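You operate a simulated robot arm through the tools that you are given. There is no shell and no other tool. Be economical: measure what you need, move in short steps, check, and stop when the job is done.

The job below is to be done with a simulated robot arm. You get a single attempt, and the scene is never put back.

TASK
Fetch the green cushion from its locker for the three-dot chair.
Fine: it stands on the seat; the lid ends shut and clasped.
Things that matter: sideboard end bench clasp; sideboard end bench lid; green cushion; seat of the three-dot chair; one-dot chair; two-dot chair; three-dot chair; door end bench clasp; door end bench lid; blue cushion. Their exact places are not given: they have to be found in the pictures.

The check looks at the end state, three seconds after you hand in, the way a careful person would. Anything else that was tipped, shoved, dropped, spilled or broken makes it a failure. Lids that push on must go on centred and level and be pressed home; caps that screw on are set level and turned clockwise until they are tight.

THE ROBOT
A 7-joint arm with a two-finger parallel gripper on a trunk, on a base that drives. Base frame: it is fixed to the floor where the robot stands at the start and does not move with it; the origin is under the middle of the robot, x ahead of it, y to its left, z up. Readings come in mm, degrees, newtons and seconds.
Its first joint turns from -166.0 to 166.0 degrees. Places, roughly: sideboard end bench clasp [600, 0, 300]; sideboard end bench lid [600, -200, 400]; seat of the three-dot chair [200, 1200, 700]; door end bench clasp [1100, 1300, 300]; door end bench lid [1300, 1500, 400]; one-dot chair [-1250, 3000, 750]; two-dot chair [-1000, 2500, 750]; three-dot chair [250, 1250, 750]. Payload 3.91 kg.
Tool frame: the origin (TCP) lies between the finger pads and is the grasp point; the fingertips stand 30 mm ahead of it; z points along the fingers, y is the line along which they close. Largest opening 110 mm; finger width 20, thickness 10; the body of the gripper, 48 by 112 mm, starts 55 mm behind the TCP.
Orientation is that of the tool frame in the base frame, as a unit quaternion [x, y, z, w]. With the fingers straight down and closing along the base's y, the tool's x points along the base's -x, its y along +y and its z along -z.

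THE INTERFACE
- The arm moves only by the tool move_arm. Its argument "targets" is a list of rows, each an object of numbers (a shift or turn left out is 0, a gripper value left out holds the last): "x", "y", "z": the shift along the tool's x, y, z in units of 150 mm (1.0 is 150 mm); "ax", "ay", "az": the turn, a rotation vector about the tool's x, y, z in units of 90 degrees (1.0 is 90 degrees). In form: [{"x": .., "y": .., "z": .., "ax": .., "ay": .., "az": ..}, ...]. A call has 1 to 12 rows; each row is the pose to reach, as a shift and turn from the pose commanded when the call began, along the tool's axes at that moment. "fingers" is the opening, from 0 (shut) to 1 (fully open), set as the call begins (left out, the last holds). A call with a number of a shift or a turn outside -1 to 1 is refused whole. Rows are played at 5 a second. More than 50 mm and 8.6 degrees between two rows, or a gripper value outside its range, and nothing of the call is played. A pose out of reach is approached as far as the arm can. The call stops where the force on the tool passes 90 N (or 10 N more than at its start, if that is more) or the arm is blocked; 0.2 s more then pass. Each finger travels about 153 mm/s and halts on what it meets, pressing with about 44 N; the grip force reading is that of the motor and also rises with nothing between the fingers. The clock runs only during rows and for 0.2 s after the last one: add rows that repeat a pose to give the fingers time. The reply holds the time, the measured pose of the TCP, the force on the tool along the base axes, the opening and the grip force, in the units named above and with some noise.
- Cameras (640 x 400 px; columns grow to the right, rows downward): "scene" is now at [-8.1, 103.2, 1308.8]; the picture's right is [-0.58, -0.81, 0.00], its down [-0.55, 0.40, -0.73] and it looks along [0.59, -0.43, -0.68] (base axes); focal length 253 px, centre (320, 200). "wrist" rides on the gripper at [77, 7, -114] in the tool frame; the picture's right is [-0.09, 1.00, 0.00], its down [-0.80, -0.07, -0.59] and it looks along [-0.59, -0.05, 0.80] (tool axes); focal length 270 px, centre (320, 200).
- get_image(camera): a new picture of that camera. The clock stands still meanwhile.
- slide_trunk(by): slides the trunk up (or, below 0, down) by that many mm; the arm and the scene camera ride with it, the base frame stays. It gives what a move gives, with no picture.
- base_move(legs): drives the robot by 1 to 6 legs, each [ahead, turn to the left] in mm and degrees, along the robot's own axes; the way and the turn of a leg run together, so that a leg with both is an arc; at most 1500 mm and 180 degrees a leg. The arm and the cameras ride along, it lands a little off, and it stops where it bumps. It gives what a move gives.
- aim_head(pan, tilt): turns the head with the scene camera to pan (to the left, within 155 degrees either way) and tilt (down, from -29 to 69), counted from straight ahead of the robot. It gives what a move gives.
- pixel_to_xyz(camera, pixels): for up to 12 pixels [column, row] of the newest picture of that camera ("zoom" is the newest enlarged one), the place [x, y, z] in the base frame of the surface seen there, good to about 2 mm, but the place of the scene camera against the robot may be out by one fixed shift of up to 18 mm in any direction. The clock stands still meanwhile.
- enlarge(camera, box): a new picture of the part [left, top, right, bottom] of that camera's present view, enlarged. The clock stands still meanwhile.
- sign_off(): hands the job in; it is judged then, once.

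Work in short steps. Measure before you move; look again where a grasp or a placing could have gone wrong, and mend it. You have 80 turns and 68 pictures in all, those below and enlarged ones among them. Open the gripper and draw the arm clear of the work before you hand the job in, unless the task says otherwise; then end with one line.

The tools are called as a command line: name --argument value ..., lists and objects as JSON in quotes. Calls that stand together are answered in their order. move_arm: Moves the arm, as the interface text tells. Its arguments: {"type":"object","properties":{"targets":{"type":"array","items":{"type":"object","properties":{"x":{"type":"number"},"y":{"type":"number"},"z":{"type":"number"},"ax":{"type":"number"},"ay":{"type":"number"},"az":{"type":"number"}}}},"fingers":{"type":"number"}},"required":["targets"]} The other tools are called the same way: slide_trunk (by) slides the trunk up or down; base_move (legs) drives the base; aim_head (pan, tilt) turns the head that bears the scene camera; get_image (camera) takes a picture; pixel_to_xyz (camera, pixels) gives the place of the surface under pixels of a picture; enlarge (camera, box) takes an enlarged picture of a part of a camera's view; sign_off () hands the job in.

At the start:

```text
clock: 0.0
eef_pos: [495.4, -123.3, 915.5]
tool_rot: [0.01, 1.0, 0.0, 0.0]
wrist_force: [0.2, 0.0, -0.5]
grip_width: 110.1
gripper_force: 0.1
trunk travel left (down, up): [-275.0, 335.0]
robot x, y, heading: [-1.0, 0.2, -0.1]
head pan, tilt: [-35.7, 43.0]
```

scene: 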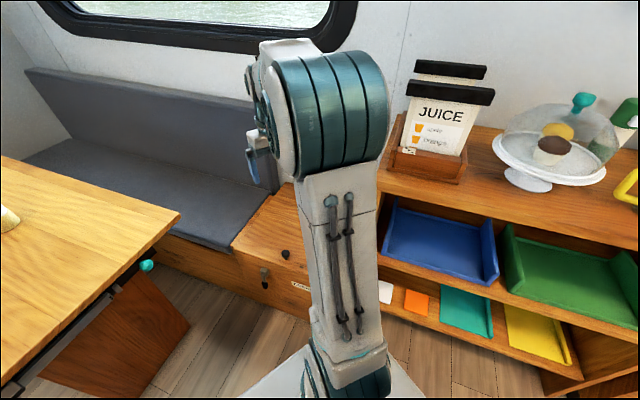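
wrist: 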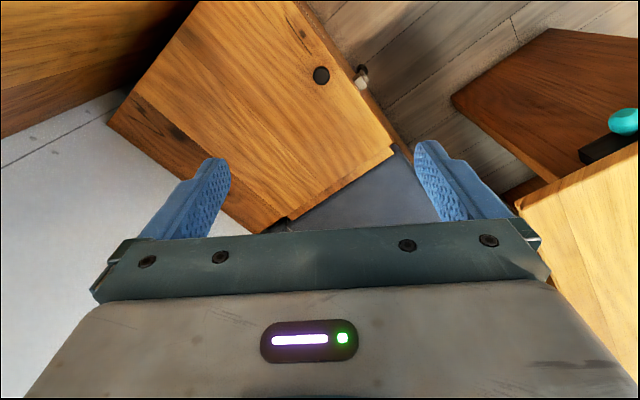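

The scene shows the sideboard end bench with its clasp near (265,280) and a label near (300,286). I'll look closer at these.

enlarge --camera "scene" --box '[220, 180, 340, 320]'

aim_head --pan 45 --tilt 30

get_image --camera "scene"

```text
2.86 times, centred on (280, 250) of scene
```

zoom: 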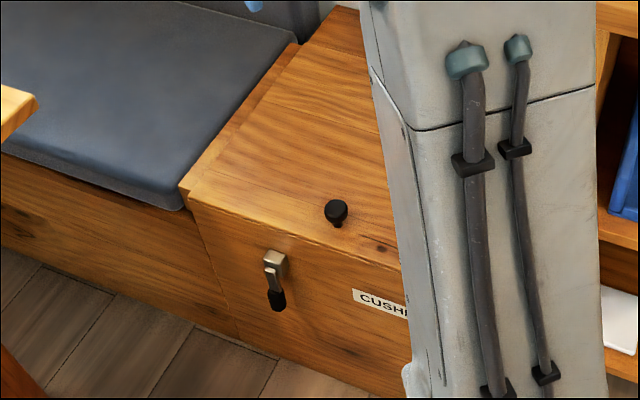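

```text
clock: 1.5
eef_pos: [494.0, -123.6, 913.4]
tool_rot: [0.01, 1.0, -0.001, 0.001]
wrist_force: [0.3, 0.7, -0.5]
grip_width: 110.0
gripper_force: 0.1
trunk travel left (down, up): [-275.0, 335.0]
robot x, y, heading: [-1.1, 1.0, -0.1]
head pan, tilt: [45.0, 30.0]
```

```text
64 pictures are left
```

scene: 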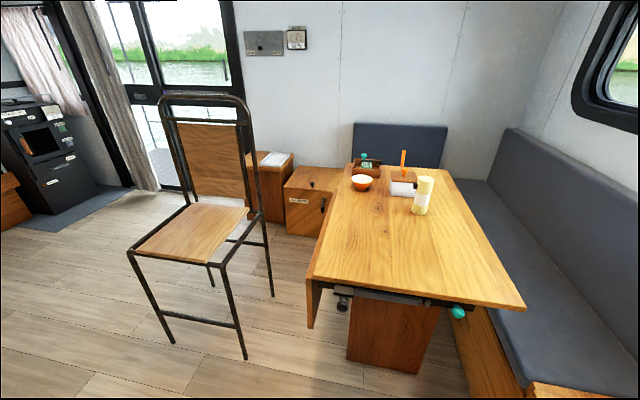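

The door end bench locker is at (310,205) with a label at (298,200), and a chair is at (200,220). I'll zoom in on both the locker and the chair back.

enlarge --camera "scene" --box '[250, 145, 350, 245]'

enlarge --camera "scene" --box '[140, 85, 280, 225]'

aim_head --pan 110 --tilt 20

get_image --camera "scene"

```text
4.00 times, centred on (300, 195) of scene
```

zoom: 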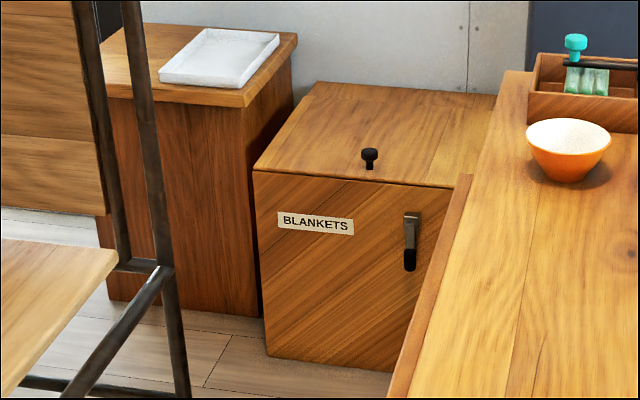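

```text
2.86 times, centred on (210, 155) of scene
```

zoom: 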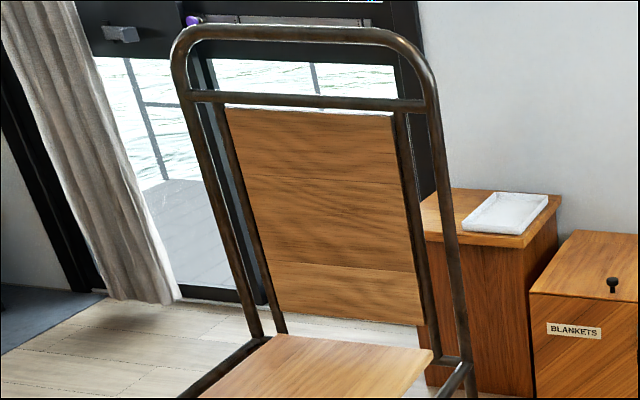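

```text
clock: 2.9
eef_pos: [494.4, -123.1, 914.0]
tool_rot: [0.01, 1.0, -0.001, 0.0]
wrist_force: [0.8, -0.4, -0.4]
grip_width: 109.9
gripper_force: 0.1
trunk travel left (down, up): [-275.0, 335.0]
robot x, y, heading: [2.4, -3.6, -0.0]
head pan, tilt: [110.0, 20.0]
```

```text
61 pictures are left
```

scene: 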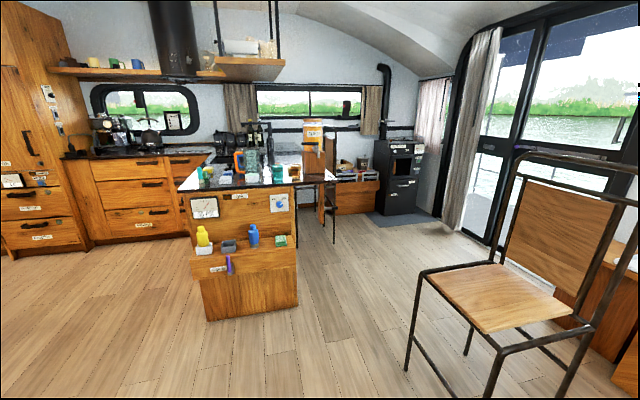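

Labels: door end bench = BLANKETS, sideboard end = CUSHI(ONS). So the sideboard end locker it is. I measure the chair's seat and back in this picture.

pixel_to_xyz --camera "scene" --pixels '[[430, 276], [485, 328], [575, 306], [500, 268], [500, 295], [580, 240], [525, 200], [560, 160], [300, 360], [408, 368], [450, 395]]'

aim_head --pan -5 --tilt 60

get_image --camera "scene"

```text
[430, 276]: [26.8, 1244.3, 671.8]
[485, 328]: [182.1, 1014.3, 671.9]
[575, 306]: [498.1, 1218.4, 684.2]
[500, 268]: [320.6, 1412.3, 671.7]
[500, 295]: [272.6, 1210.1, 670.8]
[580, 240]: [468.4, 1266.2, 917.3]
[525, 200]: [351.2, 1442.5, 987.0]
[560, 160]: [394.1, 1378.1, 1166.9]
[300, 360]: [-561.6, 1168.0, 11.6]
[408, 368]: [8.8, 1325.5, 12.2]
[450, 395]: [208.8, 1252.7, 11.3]
```

```text
clock: 4.8
eef_pos: [495.7, -122.2, 914.6]
tool_rot: [0.011, 1.0, 0.0, 0.0]
wrist_force: [0.3, 0.7, 0.5]
grip_width: 109.9
gripper_force: 0.0
trunk travel left (down, up): [-275.0, 335.0]
robot x, y, heading: [1.3, -1.0, -0.2]
head pan, tilt: [-5.0, 60.0]
```

```text
60 pictures are left
```

scene: 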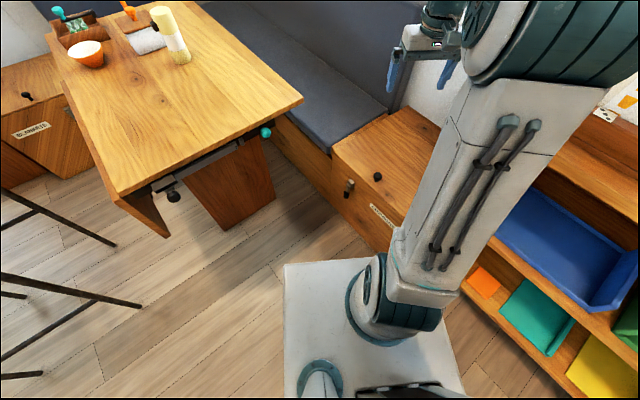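

Floor is at z≈0 (reads 11, so camera z is out by ≈+11). Now measure clasp, knob, lid edges.

enlarge --camera "scene" --box '[310, 100, 450, 250]'

pixel_to_xyz --camera "scene" --pixels '[[377, 177], [348, 186], [347, 194], [334, 148], [400, 108], [392, 216], [338, 190], [365, 195], [390, 150], [280, 125], [320, 250]]'

```text
2.67 times, centred on (380, 175) of scene
```

zoom: 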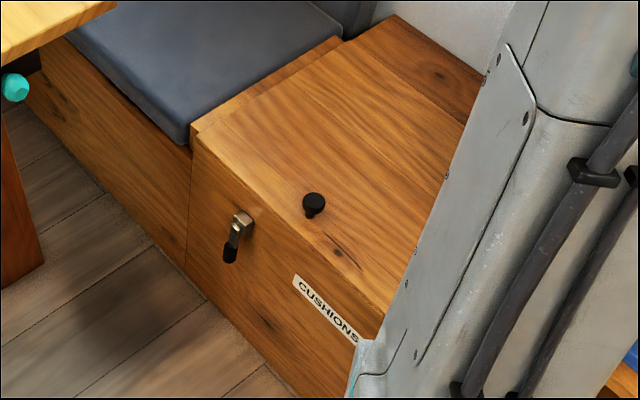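

```text
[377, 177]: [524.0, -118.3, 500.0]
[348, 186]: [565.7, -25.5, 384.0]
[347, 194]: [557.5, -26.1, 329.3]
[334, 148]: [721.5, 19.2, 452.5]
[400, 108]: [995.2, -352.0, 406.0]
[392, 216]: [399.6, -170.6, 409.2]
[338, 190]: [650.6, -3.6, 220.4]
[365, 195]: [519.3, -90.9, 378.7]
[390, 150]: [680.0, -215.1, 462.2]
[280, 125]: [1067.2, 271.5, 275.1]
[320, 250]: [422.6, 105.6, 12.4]
```

I use the sharper zoom for the fixture points.

pixel_to_xyz --camera "zoom" --pixels '[[313, 201], [242, 220], [236, 234], [230, 254], [197, 135], [372, 322], [330, 315], [215, 150], [335, 50], [380, 75], [405, 30], [440, 70]]'

pixel_to_xyz --camera "zoom" --pixels '[[250, 223], [210, 160], [210, 190], [280, 240], [280, 270], [430, 200], [342, 40], [465, 120], [250, 245], [312, 212]]'

```text
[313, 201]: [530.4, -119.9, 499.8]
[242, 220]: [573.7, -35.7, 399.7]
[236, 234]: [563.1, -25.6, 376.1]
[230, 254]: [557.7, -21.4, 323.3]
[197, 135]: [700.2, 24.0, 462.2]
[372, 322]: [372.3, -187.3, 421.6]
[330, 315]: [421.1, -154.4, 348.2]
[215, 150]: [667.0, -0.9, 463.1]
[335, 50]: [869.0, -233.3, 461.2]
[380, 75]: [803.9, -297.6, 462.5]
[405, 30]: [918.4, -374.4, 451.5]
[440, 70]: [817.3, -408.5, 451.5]
```

```text
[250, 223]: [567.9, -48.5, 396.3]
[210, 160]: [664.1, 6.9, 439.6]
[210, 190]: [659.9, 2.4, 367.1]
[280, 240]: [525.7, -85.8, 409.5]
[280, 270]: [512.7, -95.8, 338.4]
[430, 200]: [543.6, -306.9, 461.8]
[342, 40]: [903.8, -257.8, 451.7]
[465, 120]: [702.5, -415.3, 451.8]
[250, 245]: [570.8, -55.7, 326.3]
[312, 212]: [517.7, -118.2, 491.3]
```

I need the surroundings (sideboard, table) to plan the base position; look right at pan -60.

aim_head --pan -60 --tilt 45

get_image --camera "scene"

```text
clock: 6.1
eef_pos: [495.0, -123.6, 915.5]
tool_rot: [0.011, 1.0, 0.0, 0.0]
wrist_force: [-0.7, -0.2, 0.2]
grip_width: 109.6
gripper_force: 0.1
trunk travel left (down, up): [-275.0, 335.0]
robot x, y, heading: [-0.4, 3.1, 0.0]
head pan, tilt: [-60.0, 45.0]
```

```text
58 pictures are left
```

scene: 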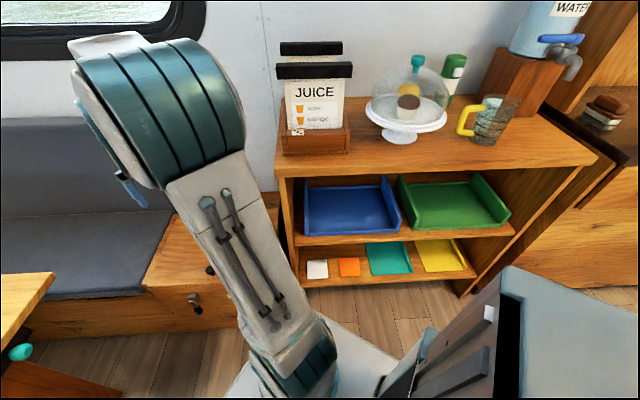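

Measure the sideboard outline, the table edge, and base extents.

pixel_to_xyz --camera "scene" --pixels '[[278, 172], [590, 160], [305, 285], [470, 290], [278, 115], [50, 278], [18, 340], [310, 345], [225, 260], [240, 230], [350, 330], [480, 140]]'

enlarge --camera "scene" --box '[140, 210, 270, 350]'

aim_head --pan 20 --tilt 45

get_image --camera "scene"

```text
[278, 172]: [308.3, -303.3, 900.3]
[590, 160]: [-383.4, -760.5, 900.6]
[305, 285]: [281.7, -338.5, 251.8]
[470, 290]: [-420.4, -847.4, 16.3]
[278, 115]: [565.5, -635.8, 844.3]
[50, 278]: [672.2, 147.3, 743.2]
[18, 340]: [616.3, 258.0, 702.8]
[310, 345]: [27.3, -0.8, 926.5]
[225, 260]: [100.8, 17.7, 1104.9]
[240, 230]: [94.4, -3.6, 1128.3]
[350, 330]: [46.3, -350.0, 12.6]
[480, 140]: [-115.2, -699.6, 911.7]
```

```text
2.86 times, centred on (205, 280) of scene
```

zoom: 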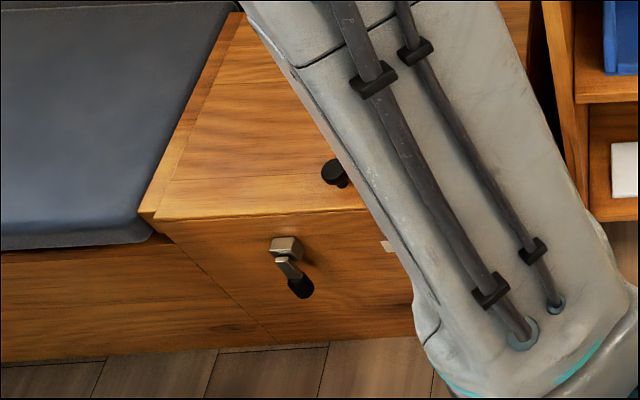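

```text
clock: 7.6
eef_pos: [494.6, -123.9, 914.7]
tool_rot: [0.012, 1.0, 0.0, 0.0]
wrist_force: [0.7, 0.3, 0.3]
grip_width: 110.0
gripper_force: 0.0
trunk travel left (down, up): [-275.0, 335.0]
robot x, y, heading: [0.7, -0.7, 0.3]
head pan, tilt: [20.0, 45.0]
```

```text
56 pictures are left
```

scene: 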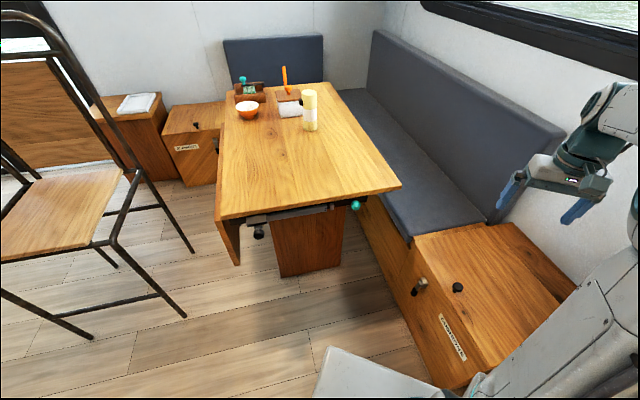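

Locker frame: along-front e=(0.843,0.538), outward n=(-0.538,0.843); front at n≈-357, knob e=382. I measure table edge and the robot's own base footprint.

pixel_to_xyz --camera "scene" --pixels '[[222, 216], [398, 188], [240, 262], [257, 232], [357, 206], [330, 352], [345, 360], [315, 390], [440, 385], [185, 317], [93, 337], [310, 260]]'

pixel_to_xyz --camera "scene" --pixels '[[458, 287], [424, 282], [415, 292], [413, 236], [490, 366], [450, 340], [520, 222], [575, 290], [545, 310], [560, 300]]'

enlarge --camera "scene" --box '[380, 210, 600, 400]'

```text
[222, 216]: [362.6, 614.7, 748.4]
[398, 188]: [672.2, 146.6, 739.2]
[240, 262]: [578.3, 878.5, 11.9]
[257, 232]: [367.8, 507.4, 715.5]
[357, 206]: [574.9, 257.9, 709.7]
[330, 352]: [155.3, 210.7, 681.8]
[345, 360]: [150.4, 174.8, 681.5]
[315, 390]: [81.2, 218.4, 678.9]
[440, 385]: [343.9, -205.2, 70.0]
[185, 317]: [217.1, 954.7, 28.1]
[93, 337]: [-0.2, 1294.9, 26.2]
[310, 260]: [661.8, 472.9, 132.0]
```

```text
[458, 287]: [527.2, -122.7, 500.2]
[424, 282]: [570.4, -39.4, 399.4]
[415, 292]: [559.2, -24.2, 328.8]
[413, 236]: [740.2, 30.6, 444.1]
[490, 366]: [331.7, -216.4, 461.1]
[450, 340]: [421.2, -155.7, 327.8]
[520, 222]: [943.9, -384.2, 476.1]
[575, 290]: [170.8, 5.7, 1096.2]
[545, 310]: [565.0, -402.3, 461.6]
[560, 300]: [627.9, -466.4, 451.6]
```

```text
2.11 times, centred on (490, 305) of scene
```

zoom: 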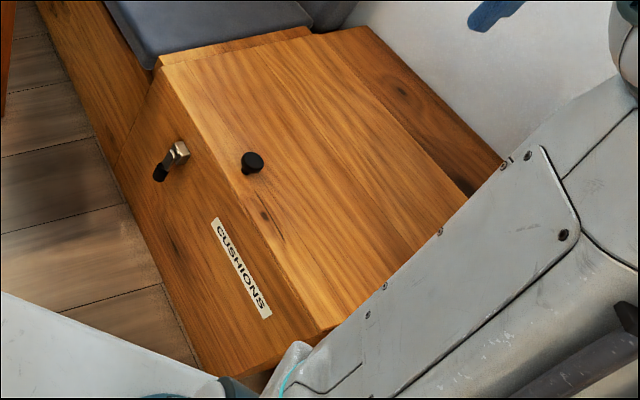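

Robot body top is ~±220 wide; table end crank sticks out to e≈583. I plan to stand at e≈290, n≈0, facing the locker. First centre the arm and raise the trunk for clearance.

move_arm --targets '[{"y": 0.27}, {"y": 0.54}, {"y": 0.82}, {"y": 0.82}]'

slide_trunk --by 120

base_move --legs '[[0, 32.5], [290, 0], [0, -90]]'

aim_head --pan 25 --tilt 60

get_image --camera "scene"

get_image --camera "wrist"

```text
clock: 8.6
eef_pos: [497.6, 0.4, 914.7]
tool_rot: [0.011, 1.0, 0.0, 0.0]
wrist_force: [0.2, -0.2, 0.4]
grip_width: 109.9
gripper_force: 0.1
trunk travel left (down, up): [-275.0, 335.0]
robot x, y, heading: [1.5, -1.5, -0.1]
head pan, tilt: [20.0, 45.0]
```

```text
clock: 10.1
eef_pos: [497.4, 0.3, 1035.2]
tool_rot: [0.011, 1.0, 0.0, 0.0]
wrist_force: [-0.9, 1.1, 0.2]
grip_width: 110.2
gripper_force: 0.0
trunk travel left (down, up): [-395.0, 215.0]
robot x, y, heading: [0.6, -0.8, 0.0]
head pan, tilt: [20.0, 45.0]
```

```text
clock: 17.5
eef_pos: [515.4, -263.1, 1035.5]
tool_rot: [0.484, 0.875, 0.0, 0.001]
wrist_force: [0.1, -0.4, 0.0]
grip_width: 110.0
gripper_force: 0.0
trunk travel left (down, up): [-395.0, 215.0]
robot x, y, heading: [241.5, 156.2, -56.6]
head pan, tilt: [20.0, 45.0]
```

```text
clock: 18.2
eef_pos: [513.8, -261.7, 1035.1]
tool_rot: [0.485, 0.874, 0.0, 0.001]
wrist_force: [0.0, 0.0, -0.3]
grip_width: 109.9
gripper_force: 0.1
trunk travel left (down, up): [-395.0, 215.0]
robot x, y, heading: [244.1, 154.0, -56.6]
head pan, tilt: [25.0, 60.0]
```

```text
54 pictures are left
```

scene: 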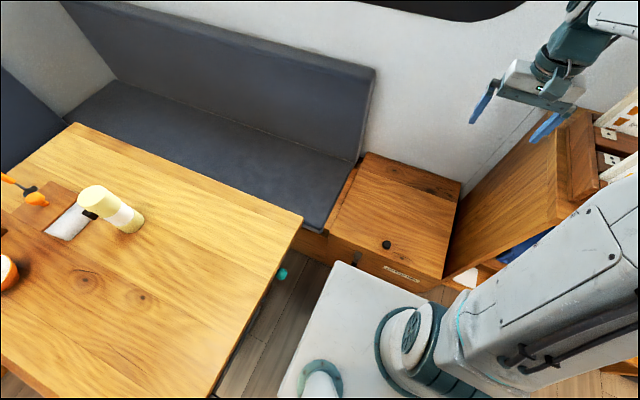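

```text
53 pictures are left
```

wrist: 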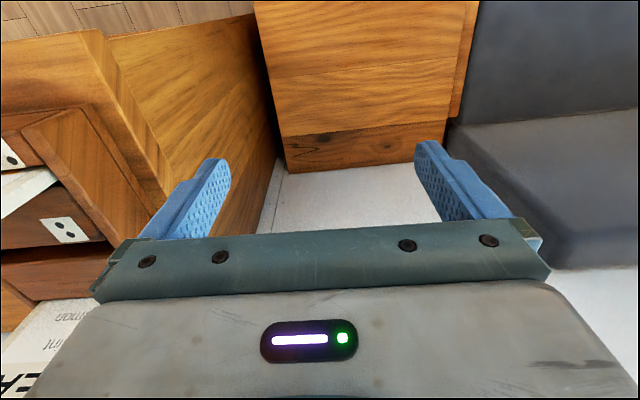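

Robot sits at e≈288, n≈0. I back off 80 mm for clasp room, lower the trunk 300, and pull the tool back and left (e≈+150) to view the clasp with the wrist camera.

base_move --legs '[[-80, 0]]'

slide_trunk --by -300

move_arm --targets '[{"x": 0.2, "y": 0.2}, {"x": 0.4, "y": 0.4}, {"x": 0.6, "y": 0.6}, {"x": 0.8, "y": 0.8}, {"x": 0.9, "y": 1.0}, {"x": 0.9, "y": 1.0}]'

get_image --camera "wrist"

```text
clock: 19.3
eef_pos: [470.8, -195.2, 1035.7]
tool_rot: [0.485, 0.874, 0.0, 0.0]
wrist_force: [0.3, 0.5, 0.2]
grip_width: 109.9
gripper_force: 0.1
trunk travel left (down, up): [-395.0, 215.0]
robot x, y, heading: [198.4, 223.2, -56.8]
head pan, tilt: [25.0, 60.0]
```

```text
clock: 22.3
eef_pos: [470.0, -194.9, 736.0]
tool_rot: [0.485, 0.874, 0.001, 0.0]
wrist_force: [-0.3, 0.4, 0.3]
grip_width: 110.2
gripper_force: 0.1
trunk travel left (down, up): [-95.0, 515.0]
robot x, y, heading: [200.6, 221.6, -56.8]
head pan, tilt: [25.0, 60.0]
```

```text
clock: 23.7
eef_pos: [526.9, -1.6, 736.1]
tool_rot: [0.486, 0.874, 0.001, 0.0]
wrist_force: [0.9, 0.3, 0.0]
grip_width: 109.9
gripper_force: 0.0
trunk travel left (down, up): [-95.0, 515.0]
robot x, y, heading: [196.7, 223.3, -56.8]
head pan, tilt: [25.0, 60.0]
```

```text
52 pictures are left
```

wrist: 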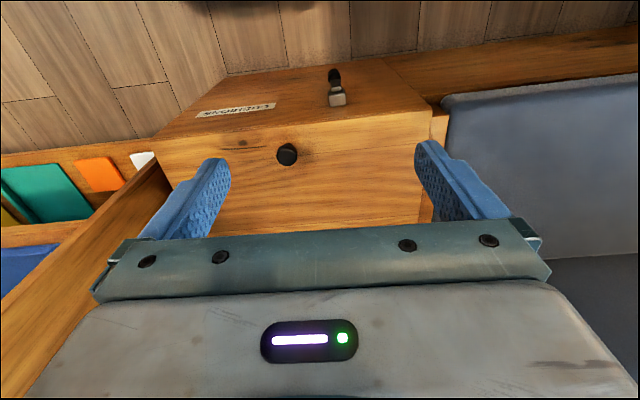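

Clear view from the wrist: clasp at (336,90), knob at (287,154). I zoom and measure both with the wrist camera, which has no fixed shift.

pixel_to_xyz --camera "wrist" --pixels '[[287, 154], [287, 146], [300, 145], [337, 100], [336, 88], [334, 75], [320, 110], [350, 110], [428, 115], [155, 140], [420, 110], [270, 225]]'

enlarge --camera "wrist" --box '[270, 50, 400, 180]'

pixel_to_xyz --camera "zoom" --pixels '[[332, 120], [332, 135], [328, 165], [315, 200], [330, 180], [352, 220], [340, 245], [300, 215], [380, 170], [325, 100], [320, 265], [325, 220]]'

```text
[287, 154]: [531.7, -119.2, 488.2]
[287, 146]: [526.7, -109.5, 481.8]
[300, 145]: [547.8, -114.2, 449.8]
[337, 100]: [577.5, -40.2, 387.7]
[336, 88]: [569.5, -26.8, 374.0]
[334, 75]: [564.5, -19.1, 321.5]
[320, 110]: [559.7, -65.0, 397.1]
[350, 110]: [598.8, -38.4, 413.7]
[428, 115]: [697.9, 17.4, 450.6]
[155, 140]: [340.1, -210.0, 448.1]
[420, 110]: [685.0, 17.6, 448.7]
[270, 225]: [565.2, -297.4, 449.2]
```

```text
3.08 times, centred on (335, 115) of wrist
```

zoom: 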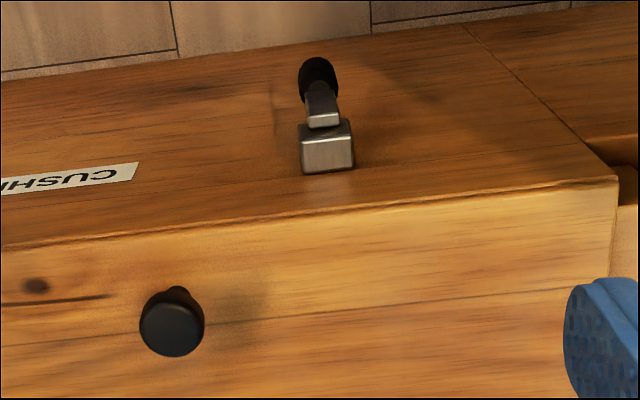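

```text
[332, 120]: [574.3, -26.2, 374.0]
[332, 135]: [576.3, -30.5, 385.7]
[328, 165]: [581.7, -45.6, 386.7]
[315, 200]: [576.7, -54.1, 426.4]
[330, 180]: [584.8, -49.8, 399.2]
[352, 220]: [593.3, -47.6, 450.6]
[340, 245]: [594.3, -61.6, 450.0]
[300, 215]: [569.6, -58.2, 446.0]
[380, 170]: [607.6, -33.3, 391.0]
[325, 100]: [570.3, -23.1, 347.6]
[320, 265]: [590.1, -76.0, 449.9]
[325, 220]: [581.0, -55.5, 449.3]
```

Lever tip sits at about (566,-21, 320) hanging below a block at z≈386. I'll tilt the tool 30° forward and come down in front of it with fingers half open.

move_arm --targets '[{"x": 0.1, "y": 0.05, "z": 0.25, "ay": -0.083}, {"x": 0.2, "y": 0.1, "z": 0.5, "ay": -0.167}, {"x": 0.3, "y": 0.153, "z": 0.75, "ay": -0.25}, {"x": 0.4, "y": 0.153, "z": 1.0, "ay": -0.333}, {"x": 0.4, "y": 0.153, "z": 1.0, "ay": -0.333}]' --fingers 0.5

```text
clock: 24.9
eef_pos: [537.8, 58.1, 594.8]
tool_rot: [0.469, 0.845, -0.126, 0.225]
wrist_force: [-0.3, 0.4, -1.3]
grip_width: 55.0
gripper_force: 0.0
out of reach, approached as far as the arm can: row 4, 5
trunk travel left (down, up): [-95.0, 515.0]
robot x, y, heading: [197.4, 221.3, -57.0]
head pan, tilt: [25.0, 60.0]
```

The tool is too near the robot axis; I back off 120 mm more and lower the trunk a bit.

base_move --legs '[[-120, 0]]'

slide_trunk --by -80

move_arm --targets '[{"x": -0.1, "z": 0.2}, {"x": -0.1, "z": 0.4}, {"x": -0.1, "z": 0.4}]'

get_image --camera "wrist"

```text
clock: 26.1
eef_pos: [472.8, 159.2, 596.5]
tool_rot: [0.469, 0.845, -0.125, 0.224]
wrist_force: [0.0, 0.6, 0.3]
grip_width: 54.9
gripper_force: 0.0
trunk travel left (down, up): [-95.0, 515.0]
robot x, y, heading: [134.7, 322.0, -57.4]
head pan, tilt: [25.0, 60.0]
```

```text
clock: 27.3
eef_pos: [472.6, 159.1, 515.9]
tool_rot: [0.469, 0.845, -0.126, 0.225]
wrist_force: [-0.6, -0.5, 0.1]
grip_width: 55.0
gripper_force: 0.0
trunk travel left (down, up): [-15.0, 595.0]
robot x, y, heading: [131.6, 327.4, -57.2]
head pan, tilt: [25.0, 60.0]
```

```text
clock: 28.1
eef_pos: [495.2, 121.5, 470.2]
tool_rot: [0.47, 0.844, -0.126, 0.225]
wrist_force: [-0.1, 0.2, 0.9]
grip_width: 55.1
gripper_force: 0.2
trunk travel left (down, up): [-15.0, 595.0]
robot x, y, heading: [132.0, 321.1, -56.9]
head pan, tilt: [25.0, 60.0]
```

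```text
50 pictures are left
```

wrist: 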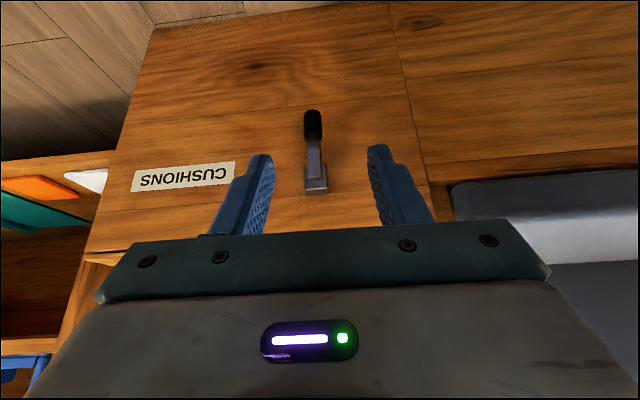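

Lever is centred at (313,150). Measure it precisely.

pixel_to_xyz --camera "wrist" --pixels '[[313, 115], [313, 125], [313, 135], [314, 155], [315, 170], [316, 185], [306, 125], [320, 125], [340, 150]]'

enlarge --camera "wrist" --box '[265, 90, 365, 210]'

```text
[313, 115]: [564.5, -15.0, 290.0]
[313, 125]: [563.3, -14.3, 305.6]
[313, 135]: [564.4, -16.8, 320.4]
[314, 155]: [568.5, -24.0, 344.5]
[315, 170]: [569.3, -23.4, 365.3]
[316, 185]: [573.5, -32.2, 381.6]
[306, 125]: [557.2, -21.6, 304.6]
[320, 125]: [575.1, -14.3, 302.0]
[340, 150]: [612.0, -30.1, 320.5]
```

```text
3.33 times, centred on (315, 150) of wrist
```

zoom: 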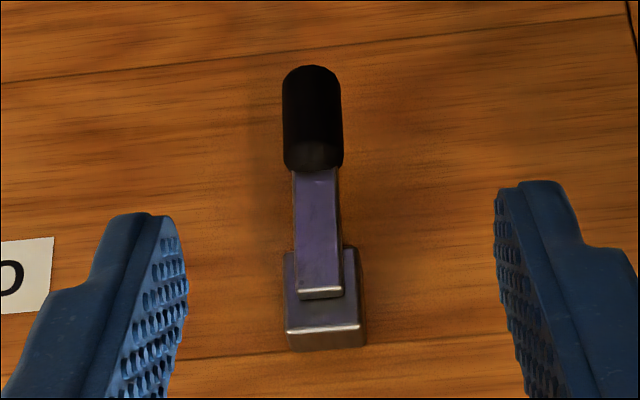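

I move in line with the lever and approach along the tool axis: total X -60, Y -14, Z +208 mm.

move_arm --targets '[{"x": -0.2, "y": -0.05}, {"x": -0.398, "y": -0.091}, {"x": -0.398, "y": -0.091, "z": 0.3}, {"x": -0.398, "y": -0.091, "z": 0.6}, {"x": -0.398, "y": -0.091, "z": 0.9}, {"x": -0.398, "y": -0.091, "z": 0.9}]'

get_image --camera "wrist"

```text
clock: 29.5
eef_pos: [545.3, 13.0, 382.9]
tool_rot: [0.469, 0.845, -0.126, 0.225]
wrist_force: [-0.3, -0.4, -0.9]
grip_width: 55.0
gripper_force: 0.1
trunk travel left (down, up): [-15.0, 595.0]
robot x, y, heading: [132.2, 324.8, -56.9]
head pan, tilt: [25.0, 60.0]
```

```text
48 pictures are left
```

wrist: 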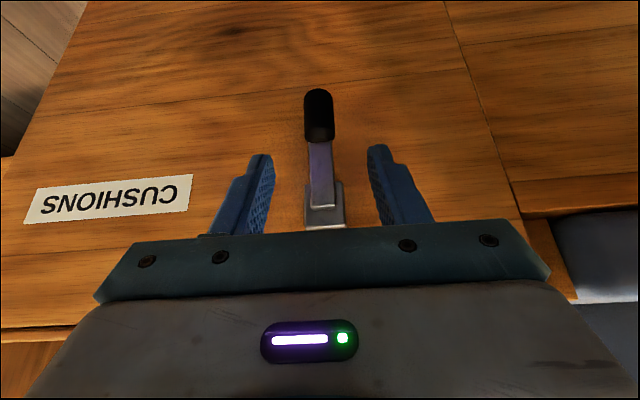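

Aligned. Advance 74 mm along the tool, then close.

move_arm --targets '[{"z": 0.25}, {"z": 0.49}, {"z": 0.49}]'

move_arm --targets '[{}, {}, {}, {}]' --fingers 0.0

get_image --camera "wrist"

```text
clock: 30.3
eef_pos: [564.6, -17.5, 319.1]
tool_rot: [0.47, 0.844, -0.126, 0.226]
wrist_force: [-0.6, -0.9, -0.3]
grip_width: 55.1
gripper_force: 0.0
trunk travel left (down, up): [-15.0, 595.0]
robot x, y, heading: [132.7, 323.6, -57.1]
head pan, tilt: [25.0, 60.0]
```

```text
clock: 31.3
eef_pos: [564.9, -17.3, 320.6]
tool_rot: [0.469, 0.844, -0.126, 0.225]
wrist_force: [0.2, -2.8, -1.5]
grip_width: 22.9
gripper_force: 45.3
trunk travel left (down, up): [-15.0, 595.0]
robot x, y, heading: [133.8, 325.2, -56.8]
head pan, tilt: [25.0, 60.0]
```

```text
47 pictures are left
```

wrist: 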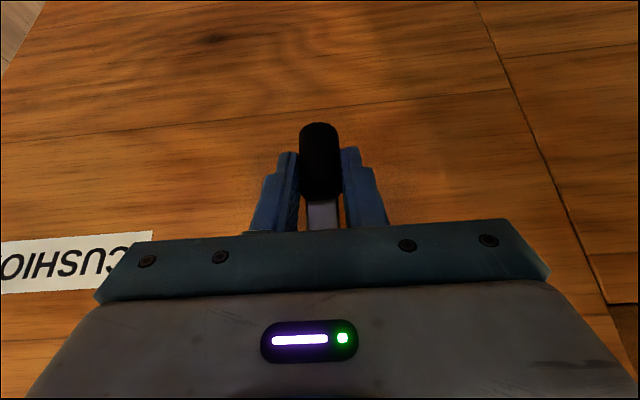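

Gripped at 22.9 mm. I try a first outward-and-up arc (~30°) and watch the force.

move_arm --targets '[{"x": 0.04, "z": -0.06}, {"x": 0.073, "z": -0.153}, {"x": 0.073, "z": -0.153}]'

get_image --camera "wrist"

```text
clock: 32.1
eef_pos: [552.6, 1.1, 330.5]
tool_rot: [0.471, 0.845, -0.124, 0.219]
wrist_force: [-4.2, -2.1, -45.4]
grip_width: 22.9
gripper_force: 44.7
trunk travel left (down, up): [-15.0, 595.0]
robot x, y, heading: [132.2, 325.3, -57.0]
head pan, tilt: [25.0, 60.0]
```

```text
46 pictures are left
```

wrist: 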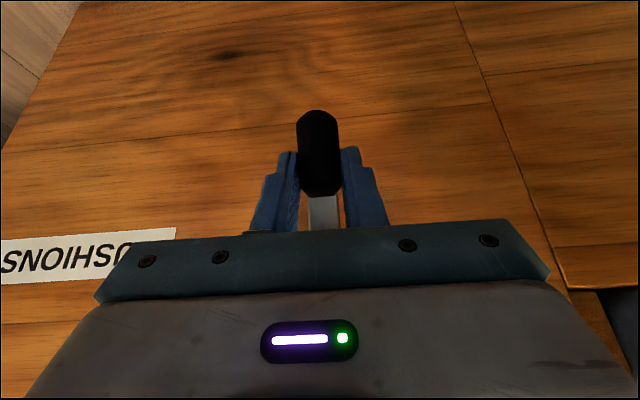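

The lever is swinging outward (pivot near z≈378). Continue the arc to about horizontal.

move_arm --targets '[{"x": 0.025, "z": -0.08}, {"x": 0.042, "z": -0.161}, {"x": 0.024, "z": -0.26}, {"x": -0.01, "z": -0.328}, {"x": -0.01, "z": -0.328}]'

get_image --camera "wrist"

```text
clock: 33.3
eef_pos: [537.8, 21.8, 374.3]
tool_rot: [0.47, 0.845, -0.126, 0.222]
wrist_force: [-35.8, 4.9, -24.7]
grip_width: 22.4
gripper_force: 45.2
trunk travel left (down, up): [-15.0, 595.0]
robot x, y, heading: [136.8, 325.5, -56.9]
head pan, tilt: [25.0, 60.0]
```

```text
45 pictures are left
```

wrist: 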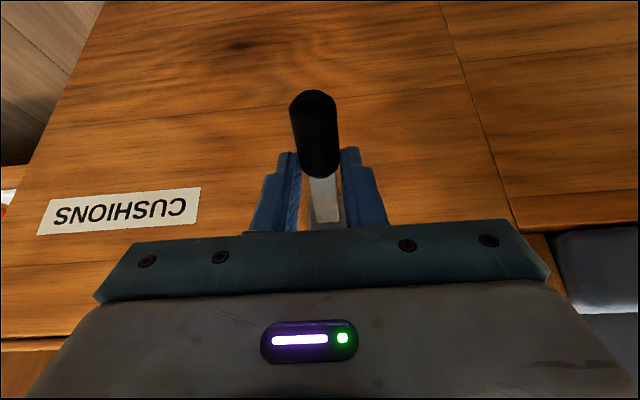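

Lever about horizontal now. Continue to ~120° to make sure it is released.

move_arm --targets '[{"x": -0.057, "z": -0.09}, {"x": -0.143, "z": -0.156}, {"x": -0.143, "z": -0.156}]'

get_image --camera "wrist"

```text
clock: 34.1
eef_pos: [547.0, 13.3, 410.8]
tool_rot: [0.469, 0.844, -0.126, 0.227]
wrist_force: [0.2, 0.9, -0.9]
grip_width: 0.0
gripper_force: 38.1
trunk travel left (down, up): [-15.0, 595.0]
robot x, y, heading: [134.3, 323.1, -56.6]
head pan, tilt: [25.0, 60.0]
```

```text
44 pictures are left
```

wrist: 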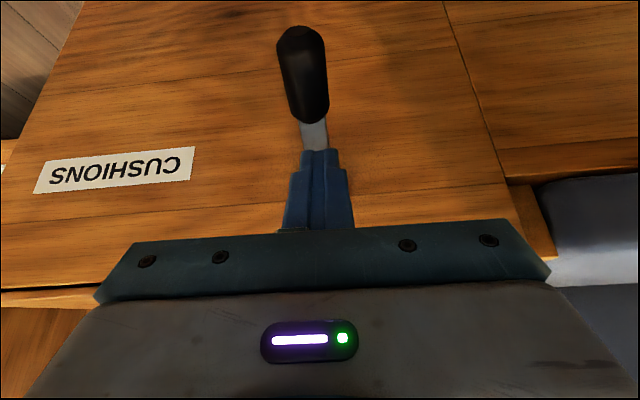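

The grip slipped off; the lever stays out. I measure its attitude.

pixel_to_xyz --camera "wrist" --pixels '[[297, 35], [300, 60], [305, 90], [310, 115], [315, 135]]'

move_arm --targets '[{"z": -0.33}, {"z": -0.66}, {"z": -1.0}, {"z": -1.0}]'

get_image --camera "wrist"

```text
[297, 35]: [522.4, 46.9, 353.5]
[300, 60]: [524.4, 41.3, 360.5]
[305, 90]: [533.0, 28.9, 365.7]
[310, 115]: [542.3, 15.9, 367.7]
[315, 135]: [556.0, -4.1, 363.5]
```

```text
refused: row 3 steps farther than a row can; nothing moved
```

```text
43 pictures are left
```

wrist: 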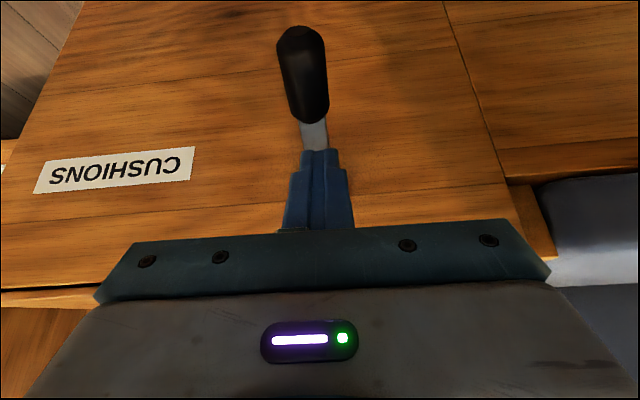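

Lever is horizontal, apparently at its stop. Withdraw and straighten the tool, then drive forward 120 for reach to the knob.

move_arm --targets '[{"z": -0.3}, {"z": -0.6}, {"z": -0.9}, {"z": -1.0, "ay": 0.083}, {"z": -1.0, "ay": 0.167}, {"z": -1.0, "ay": 0.25}, {"z": -1.0, "ay": 0.333}, {"z": -1.0, "ay": 0.333}]' --fingers 0.6

base_move --legs '[[120, 0]]'

get_image --camera "wrist"

```text
clock: 35.9
eef_pos: [506.1, 77.9, 538.9]
tool_rot: [0.487, 0.874, 0.001, 0.0]
wrist_force: [-0.4, 1.3, -0.3]
grip_width: 66.0
gripper_force: 0.1
trunk travel left (down, up): [-15.0, 595.0]
robot x, y, heading: [132.6, 326.6, -56.8]
head pan, tilt: [25.0, 60.0]
```

```text
clock: 37.2
eef_pos: [574.0, -22.7, 538.2]
tool_rot: [0.486, 0.874, 0.001, -0.002]
wrist_force: [0.2, 0.7, 0.2]
grip_width: 65.8
gripper_force: 0.1
trunk travel left (down, up): [-15.0, 595.0]
robot x, y, heading: [196.6, 220.3, -57.3]
head pan, tilt: [25.0, 60.0]
```

```text
42 pictures are left
```

wrist: 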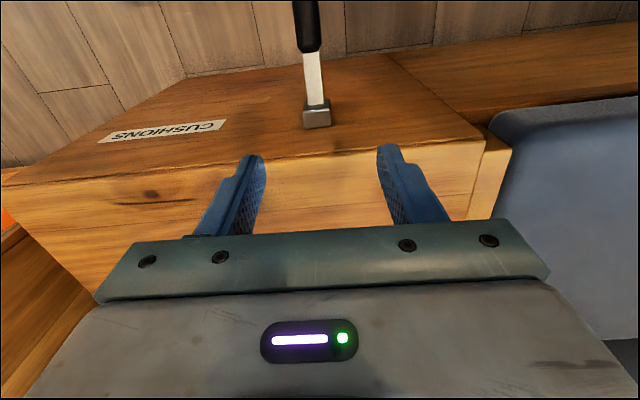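

Go above the knob (X -61, Y -87 mm), and look.

move_arm --targets '[{"x": -0.14, "y": -0.2}, {"x": -0.28, "y": -0.4}, {"x": -0.407, "y": -0.579}, {"x": -0.407, "y": -0.579}]'

get_image --camera "wrist"

get_image --camera "scene"

```text
clock: 38.2
eef_pos: [530.4, -120.3, 538.1]
tool_rot: [0.485, 0.875, -0.001, 0.001]
wrist_force: [-1.1, -0.3, 0.4]
grip_width: 66.0
gripper_force: 0.0
trunk travel left (down, up): [-15.0, 595.0]
robot x, y, heading: [198.1, 225.3, -56.8]
head pan, tilt: [25.0, 60.0]
```

```text
41 pictures are left
```

wrist: 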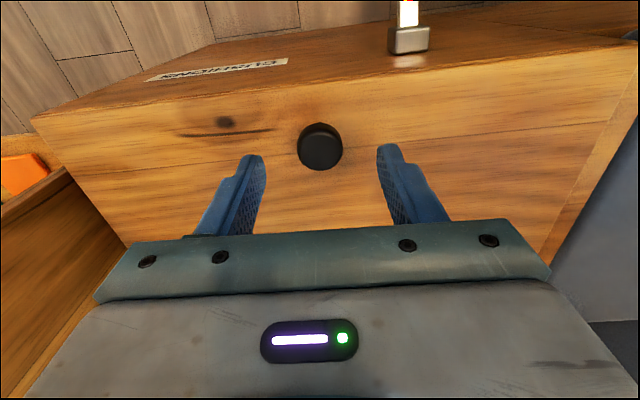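

```text
40 pictures are left
```

scene: 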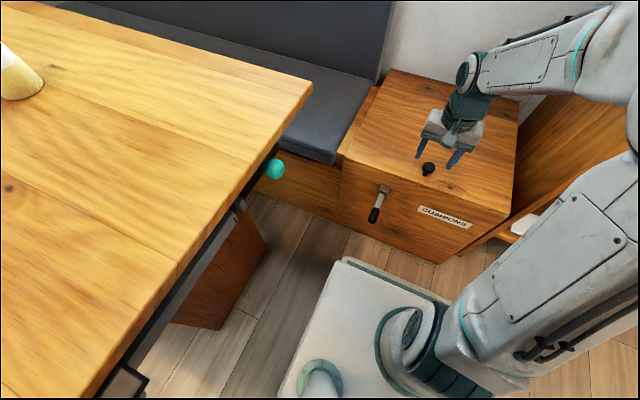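

Knob at (320,145), between fingers. Measure it once and descend.

pixel_to_xyz --camera "wrist" --pixels '[[320, 145], [300, 145], [340, 145], [320, 126], [320, 161]]'

move_arm --targets '[{"x": -0.02, "z": 0.17}, {"x": -0.02, "z": 0.34}, {"x": -0.02, "z": 0.34}]'

move_arm --targets '[{}, {}, {}]' --fingers 0.0

```text
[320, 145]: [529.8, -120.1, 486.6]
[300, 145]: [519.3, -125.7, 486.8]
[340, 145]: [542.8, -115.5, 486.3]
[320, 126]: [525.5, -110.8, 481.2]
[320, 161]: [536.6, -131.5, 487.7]
```

```text
clock: 39.0
eef_pos: [531.5, -122.5, 487.0]
tool_rot: [0.485, 0.875, 0.0, 0.0]
wrist_force: [0.0, -0.7, -0.4]
grip_width: 66.0
gripper_force: 0.0
trunk travel left (down, up): [-15.0, 595.0]
robot x, y, heading: [198.6, 222.0, -57.1]
head pan, tilt: [25.0, 60.0]
```

```text
clock: 39.8
eef_pos: [531.8, -122.5, 486.9]
tool_rot: [0.486, 0.874, 0.0, -0.001]
wrist_force: [-6.5, -1.8, -2.1]
grip_width: 31.7
gripper_force: 44.8
trunk travel left (down, up): [-15.0, 595.0]
robot x, y, heading: [196.1, 222.3, -56.9]
head pan, tilt: [25.0, 60.0]
```

Knob held. Lift along an arc about the hinge (n≈-660) by 20° first.

move_arm --targets '[{"x": -0.015, "z": -0.08}, {"x": -0.031, "z": -0.158}, {"x": -0.076, "z": -0.311}, {"x": -0.133, "z": -0.46}, {"x": -0.204, "z": -0.604}, {"x": -0.204, "z": -0.604}]'

get_image --camera "scene"

```text
clock: 41.2
eef_pos: [547.5, -145.9, 579.7]
tool_rot: [0.484, 0.875, 0.001, -0.004]
wrist_force: [-26.5, 19.1, 1.4]
grip_width: 31.8
gripper_force: 44.6
trunk travel left (down, up): [-15.0, 595.0]
robot x, y, heading: [199.2, 226.2, -57.1]
head pan, tilt: [25.0, 60.0]
```

```text
39 pictures are left
```

scene: 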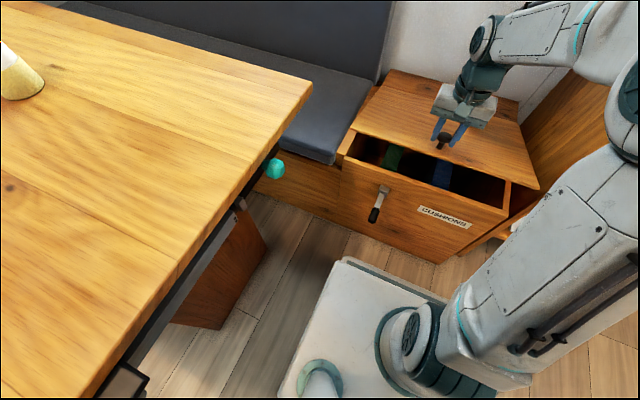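

Lid opens; green cushion on the left, blue on the right inside. Continue the arc.

move_arm --targets '[{"x": -0.119, "z": -0.229}, {"x": -0.267, "z": -0.416}, {"x": -0.46, "z": -0.603}, {"x": -0.678, "z": -0.763}, {"x": -0.913, "z": -0.887}, {"x": -0.913, "z": -0.887}]'

get_image --camera "scene"

```text
clock: 42.6
eef_pos: [623.1, -263.9, 711.7]
tool_rot: [0.484, 0.875, 0.0, 0.0]
wrist_force: [1.1, 1.0, 0.1]
grip_width: 0.0
gripper_force: 37.9
trunk travel left (down, up): [-15.0, 595.0]
robot x, y, heading: [196.9, 221.4, -56.9]
head pan, tilt: [25.0, 60.0]
```

```text
38 pictures are left
```

scene: 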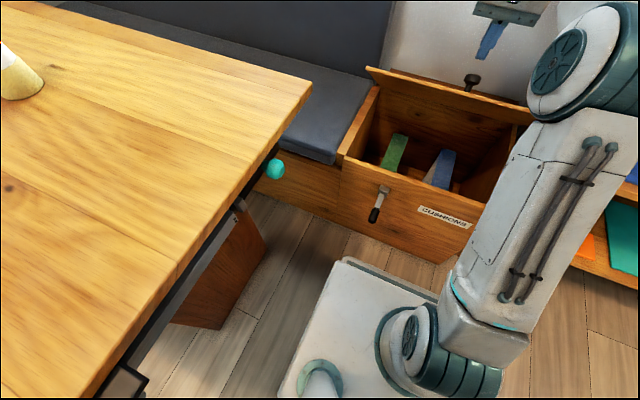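

The knob slipped out but the lid stays partly open. Measure the lid and the cushions.

pixel_to_xyz --camera "scene" --pixels '[[370, 68], [472, 78], [450, 88], [515, 108], [430, 115], [395, 140], [393, 155], [405, 140], [445, 155], [440, 175], [455, 155], [420, 165]]'

enlarge --camera "scene" --box '[340, 40, 560, 260]'

```text
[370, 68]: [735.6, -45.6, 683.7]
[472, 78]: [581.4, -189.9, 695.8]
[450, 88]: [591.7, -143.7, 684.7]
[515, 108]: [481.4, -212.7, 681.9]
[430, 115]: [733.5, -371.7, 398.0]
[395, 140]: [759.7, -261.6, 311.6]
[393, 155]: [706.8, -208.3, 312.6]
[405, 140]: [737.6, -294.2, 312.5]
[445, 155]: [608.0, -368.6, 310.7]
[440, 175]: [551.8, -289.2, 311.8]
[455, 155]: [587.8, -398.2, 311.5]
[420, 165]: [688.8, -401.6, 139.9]
```

```text
1.82 times, centred on (450, 150) of scene
```

zoom: 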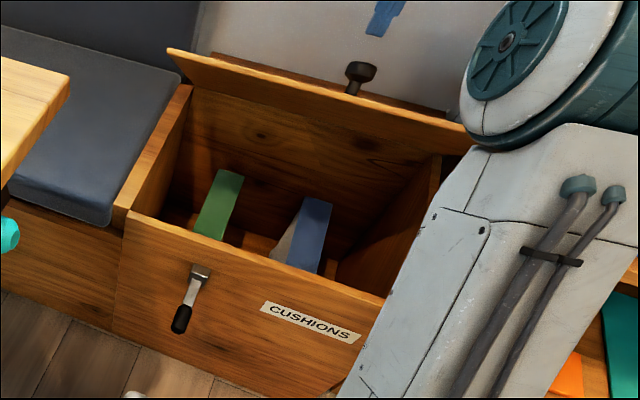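

Lid stands at ~45° with edge at z≈672, cushions stand on edge below. I go up, back over the edge, and then push the edge further back from inside.

move_arm --targets '[{"z": -0.33}, {"x": 0.32, "z": -0.35}, {"x": 0.64, "z": -0.35}, {"x": 0.96, "z": -0.35}, {"x": 0.96, "z": -0.35}]' --fingers 0

move_arm --targets '[{"x": 0.3}, {"x": 0.33, "z": 0.3}, {"x": 0.33, "z": 0.57}, {"x": 0.33, "z": 0.57}]'

get_image --camera "scene"

```text
clock: 43.8
eef_pos: [545.5, -143.3, 764.5]
tool_rot: [0.485, 0.874, 0.0, 0.0]
wrist_force: [0.8, -0.5, -0.1]
grip_width: 0.0
gripper_force: 37.6
trunk travel left (down, up): [-15.0, 595.0]
robot x, y, heading: [196.8, 223.6, -56.9]
head pan, tilt: [25.0, 60.0]
```

```text
clock: 44.8
eef_pos: [518.1, -99.4, 677.2]
tool_rot: [0.485, 0.874, -0.001, -0.001]
wrist_force: [0.2, -0.1, -0.4]
grip_width: 0.0
gripper_force: 37.2
trunk travel left (down, up): [-15.0, 595.0]
robot x, y, heading: [199.8, 220.8, -57.1]
head pan, tilt: [25.0, 60.0]
```

```text
36 pictures are left
```

scene: 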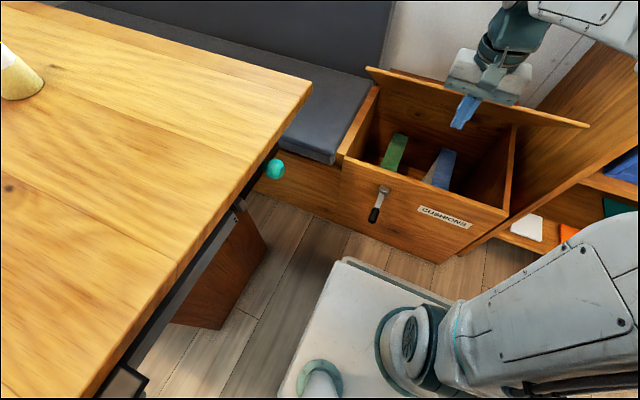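

Lid held steady. Push the front edge back in an arc.

move_arm --targets '[{"x": -0.31}, {"x": -0.58, "z": -0.12}, {"x": -0.85, "z": -0.27}, {"x": -1.0, "z": -0.36}, {"x": -1.0, "z": -0.36}]'

move_arm --targets '[{"x": -0.2, "z": -0.1}, {"x": -0.4, "z": -0.17}, {"x": -0.58, "z": -0.2}, {"x": -0.58, "z": -0.2}]'

get_image --camera "scene"

```text
clock: 46.0
eef_pos: [596.9, -220.8, 743.7]
tool_rot: [0.483, 0.876, -0.001, 0.008]
wrist_force: [-7.4, 40.7, 61.7]
grip_width: 0.0
gripper_force: 37.3
trunk travel left (down, up): [-15.0, 595.0]
robot x, y, heading: [197.7, 222.1, -56.8]
head pan, tilt: [25.0, 60.0]
```

```text
clock: 46.6
eef_pos: [630.2, -271.2, 774.6]
tool_rot: [0.482, 0.876, -0.003, 0.015]
wrist_force: [0.3, 12.2, 35.0]
grip_width: 0.0
gripper_force: 37.7
out of reach, approached as far as the arm can: row 3
trunk travel left (down, up): [-15.0, 595.0]
robot x, y, heading: [195.4, 221.3, -56.2]
head pan, tilt: [25.0, 60.0]
stopped in row 3: the force on the tool passed its limit (the readings are from after the stop); the commanded pose is now the measured one
```

```text
35 pictures are left
```

scene: 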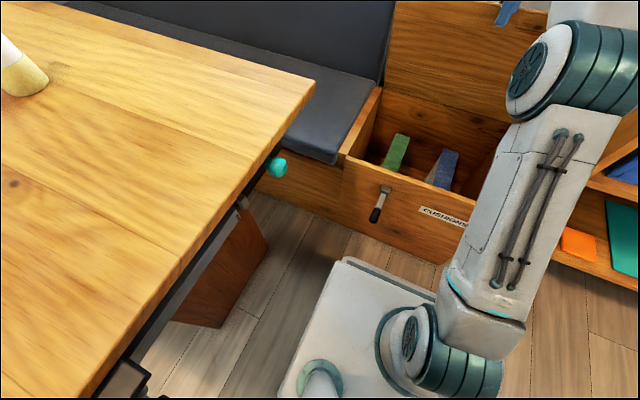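

Lid is near upright now. Retreat toward the robot and look.

move_arm --targets '[{"x": 0.3}, {"x": 0.6}, {"x": 0.9}, {"x": 0.9}]' --fingers 1.0

get_image --camera "scene"

get_image --camera "wrist"

```text
clock: 47.6
eef_pos: [559.5, -161.5, 765.5]
tool_rot: [0.483, 0.876, -0.002, 0.009]
wrist_force: [-0.5, -0.3, 1.1]
grip_width: 109.7
gripper_force: 0.0
trunk travel left (down, up): [-15.0, 595.0]
robot x, y, heading: [199.1, 222.8, -56.5]
head pan, tilt: [25.0, 60.0]
```

```text
34 pictures are left
```

scene: 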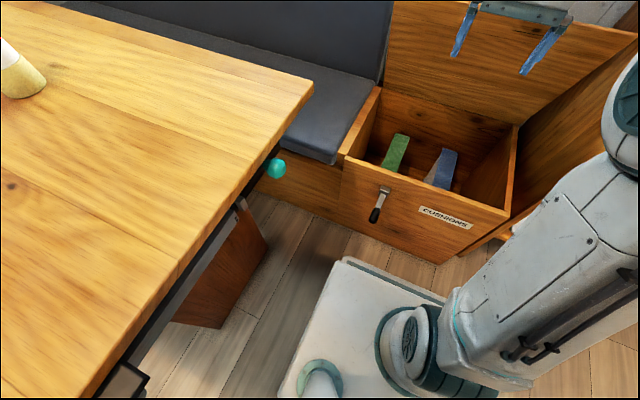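

```text
33 pictures are left
```

wrist: 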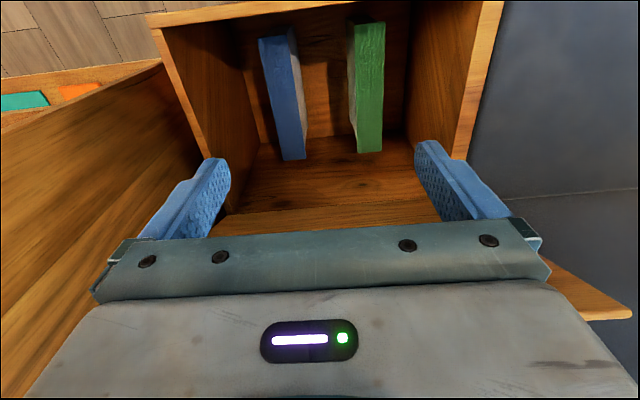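

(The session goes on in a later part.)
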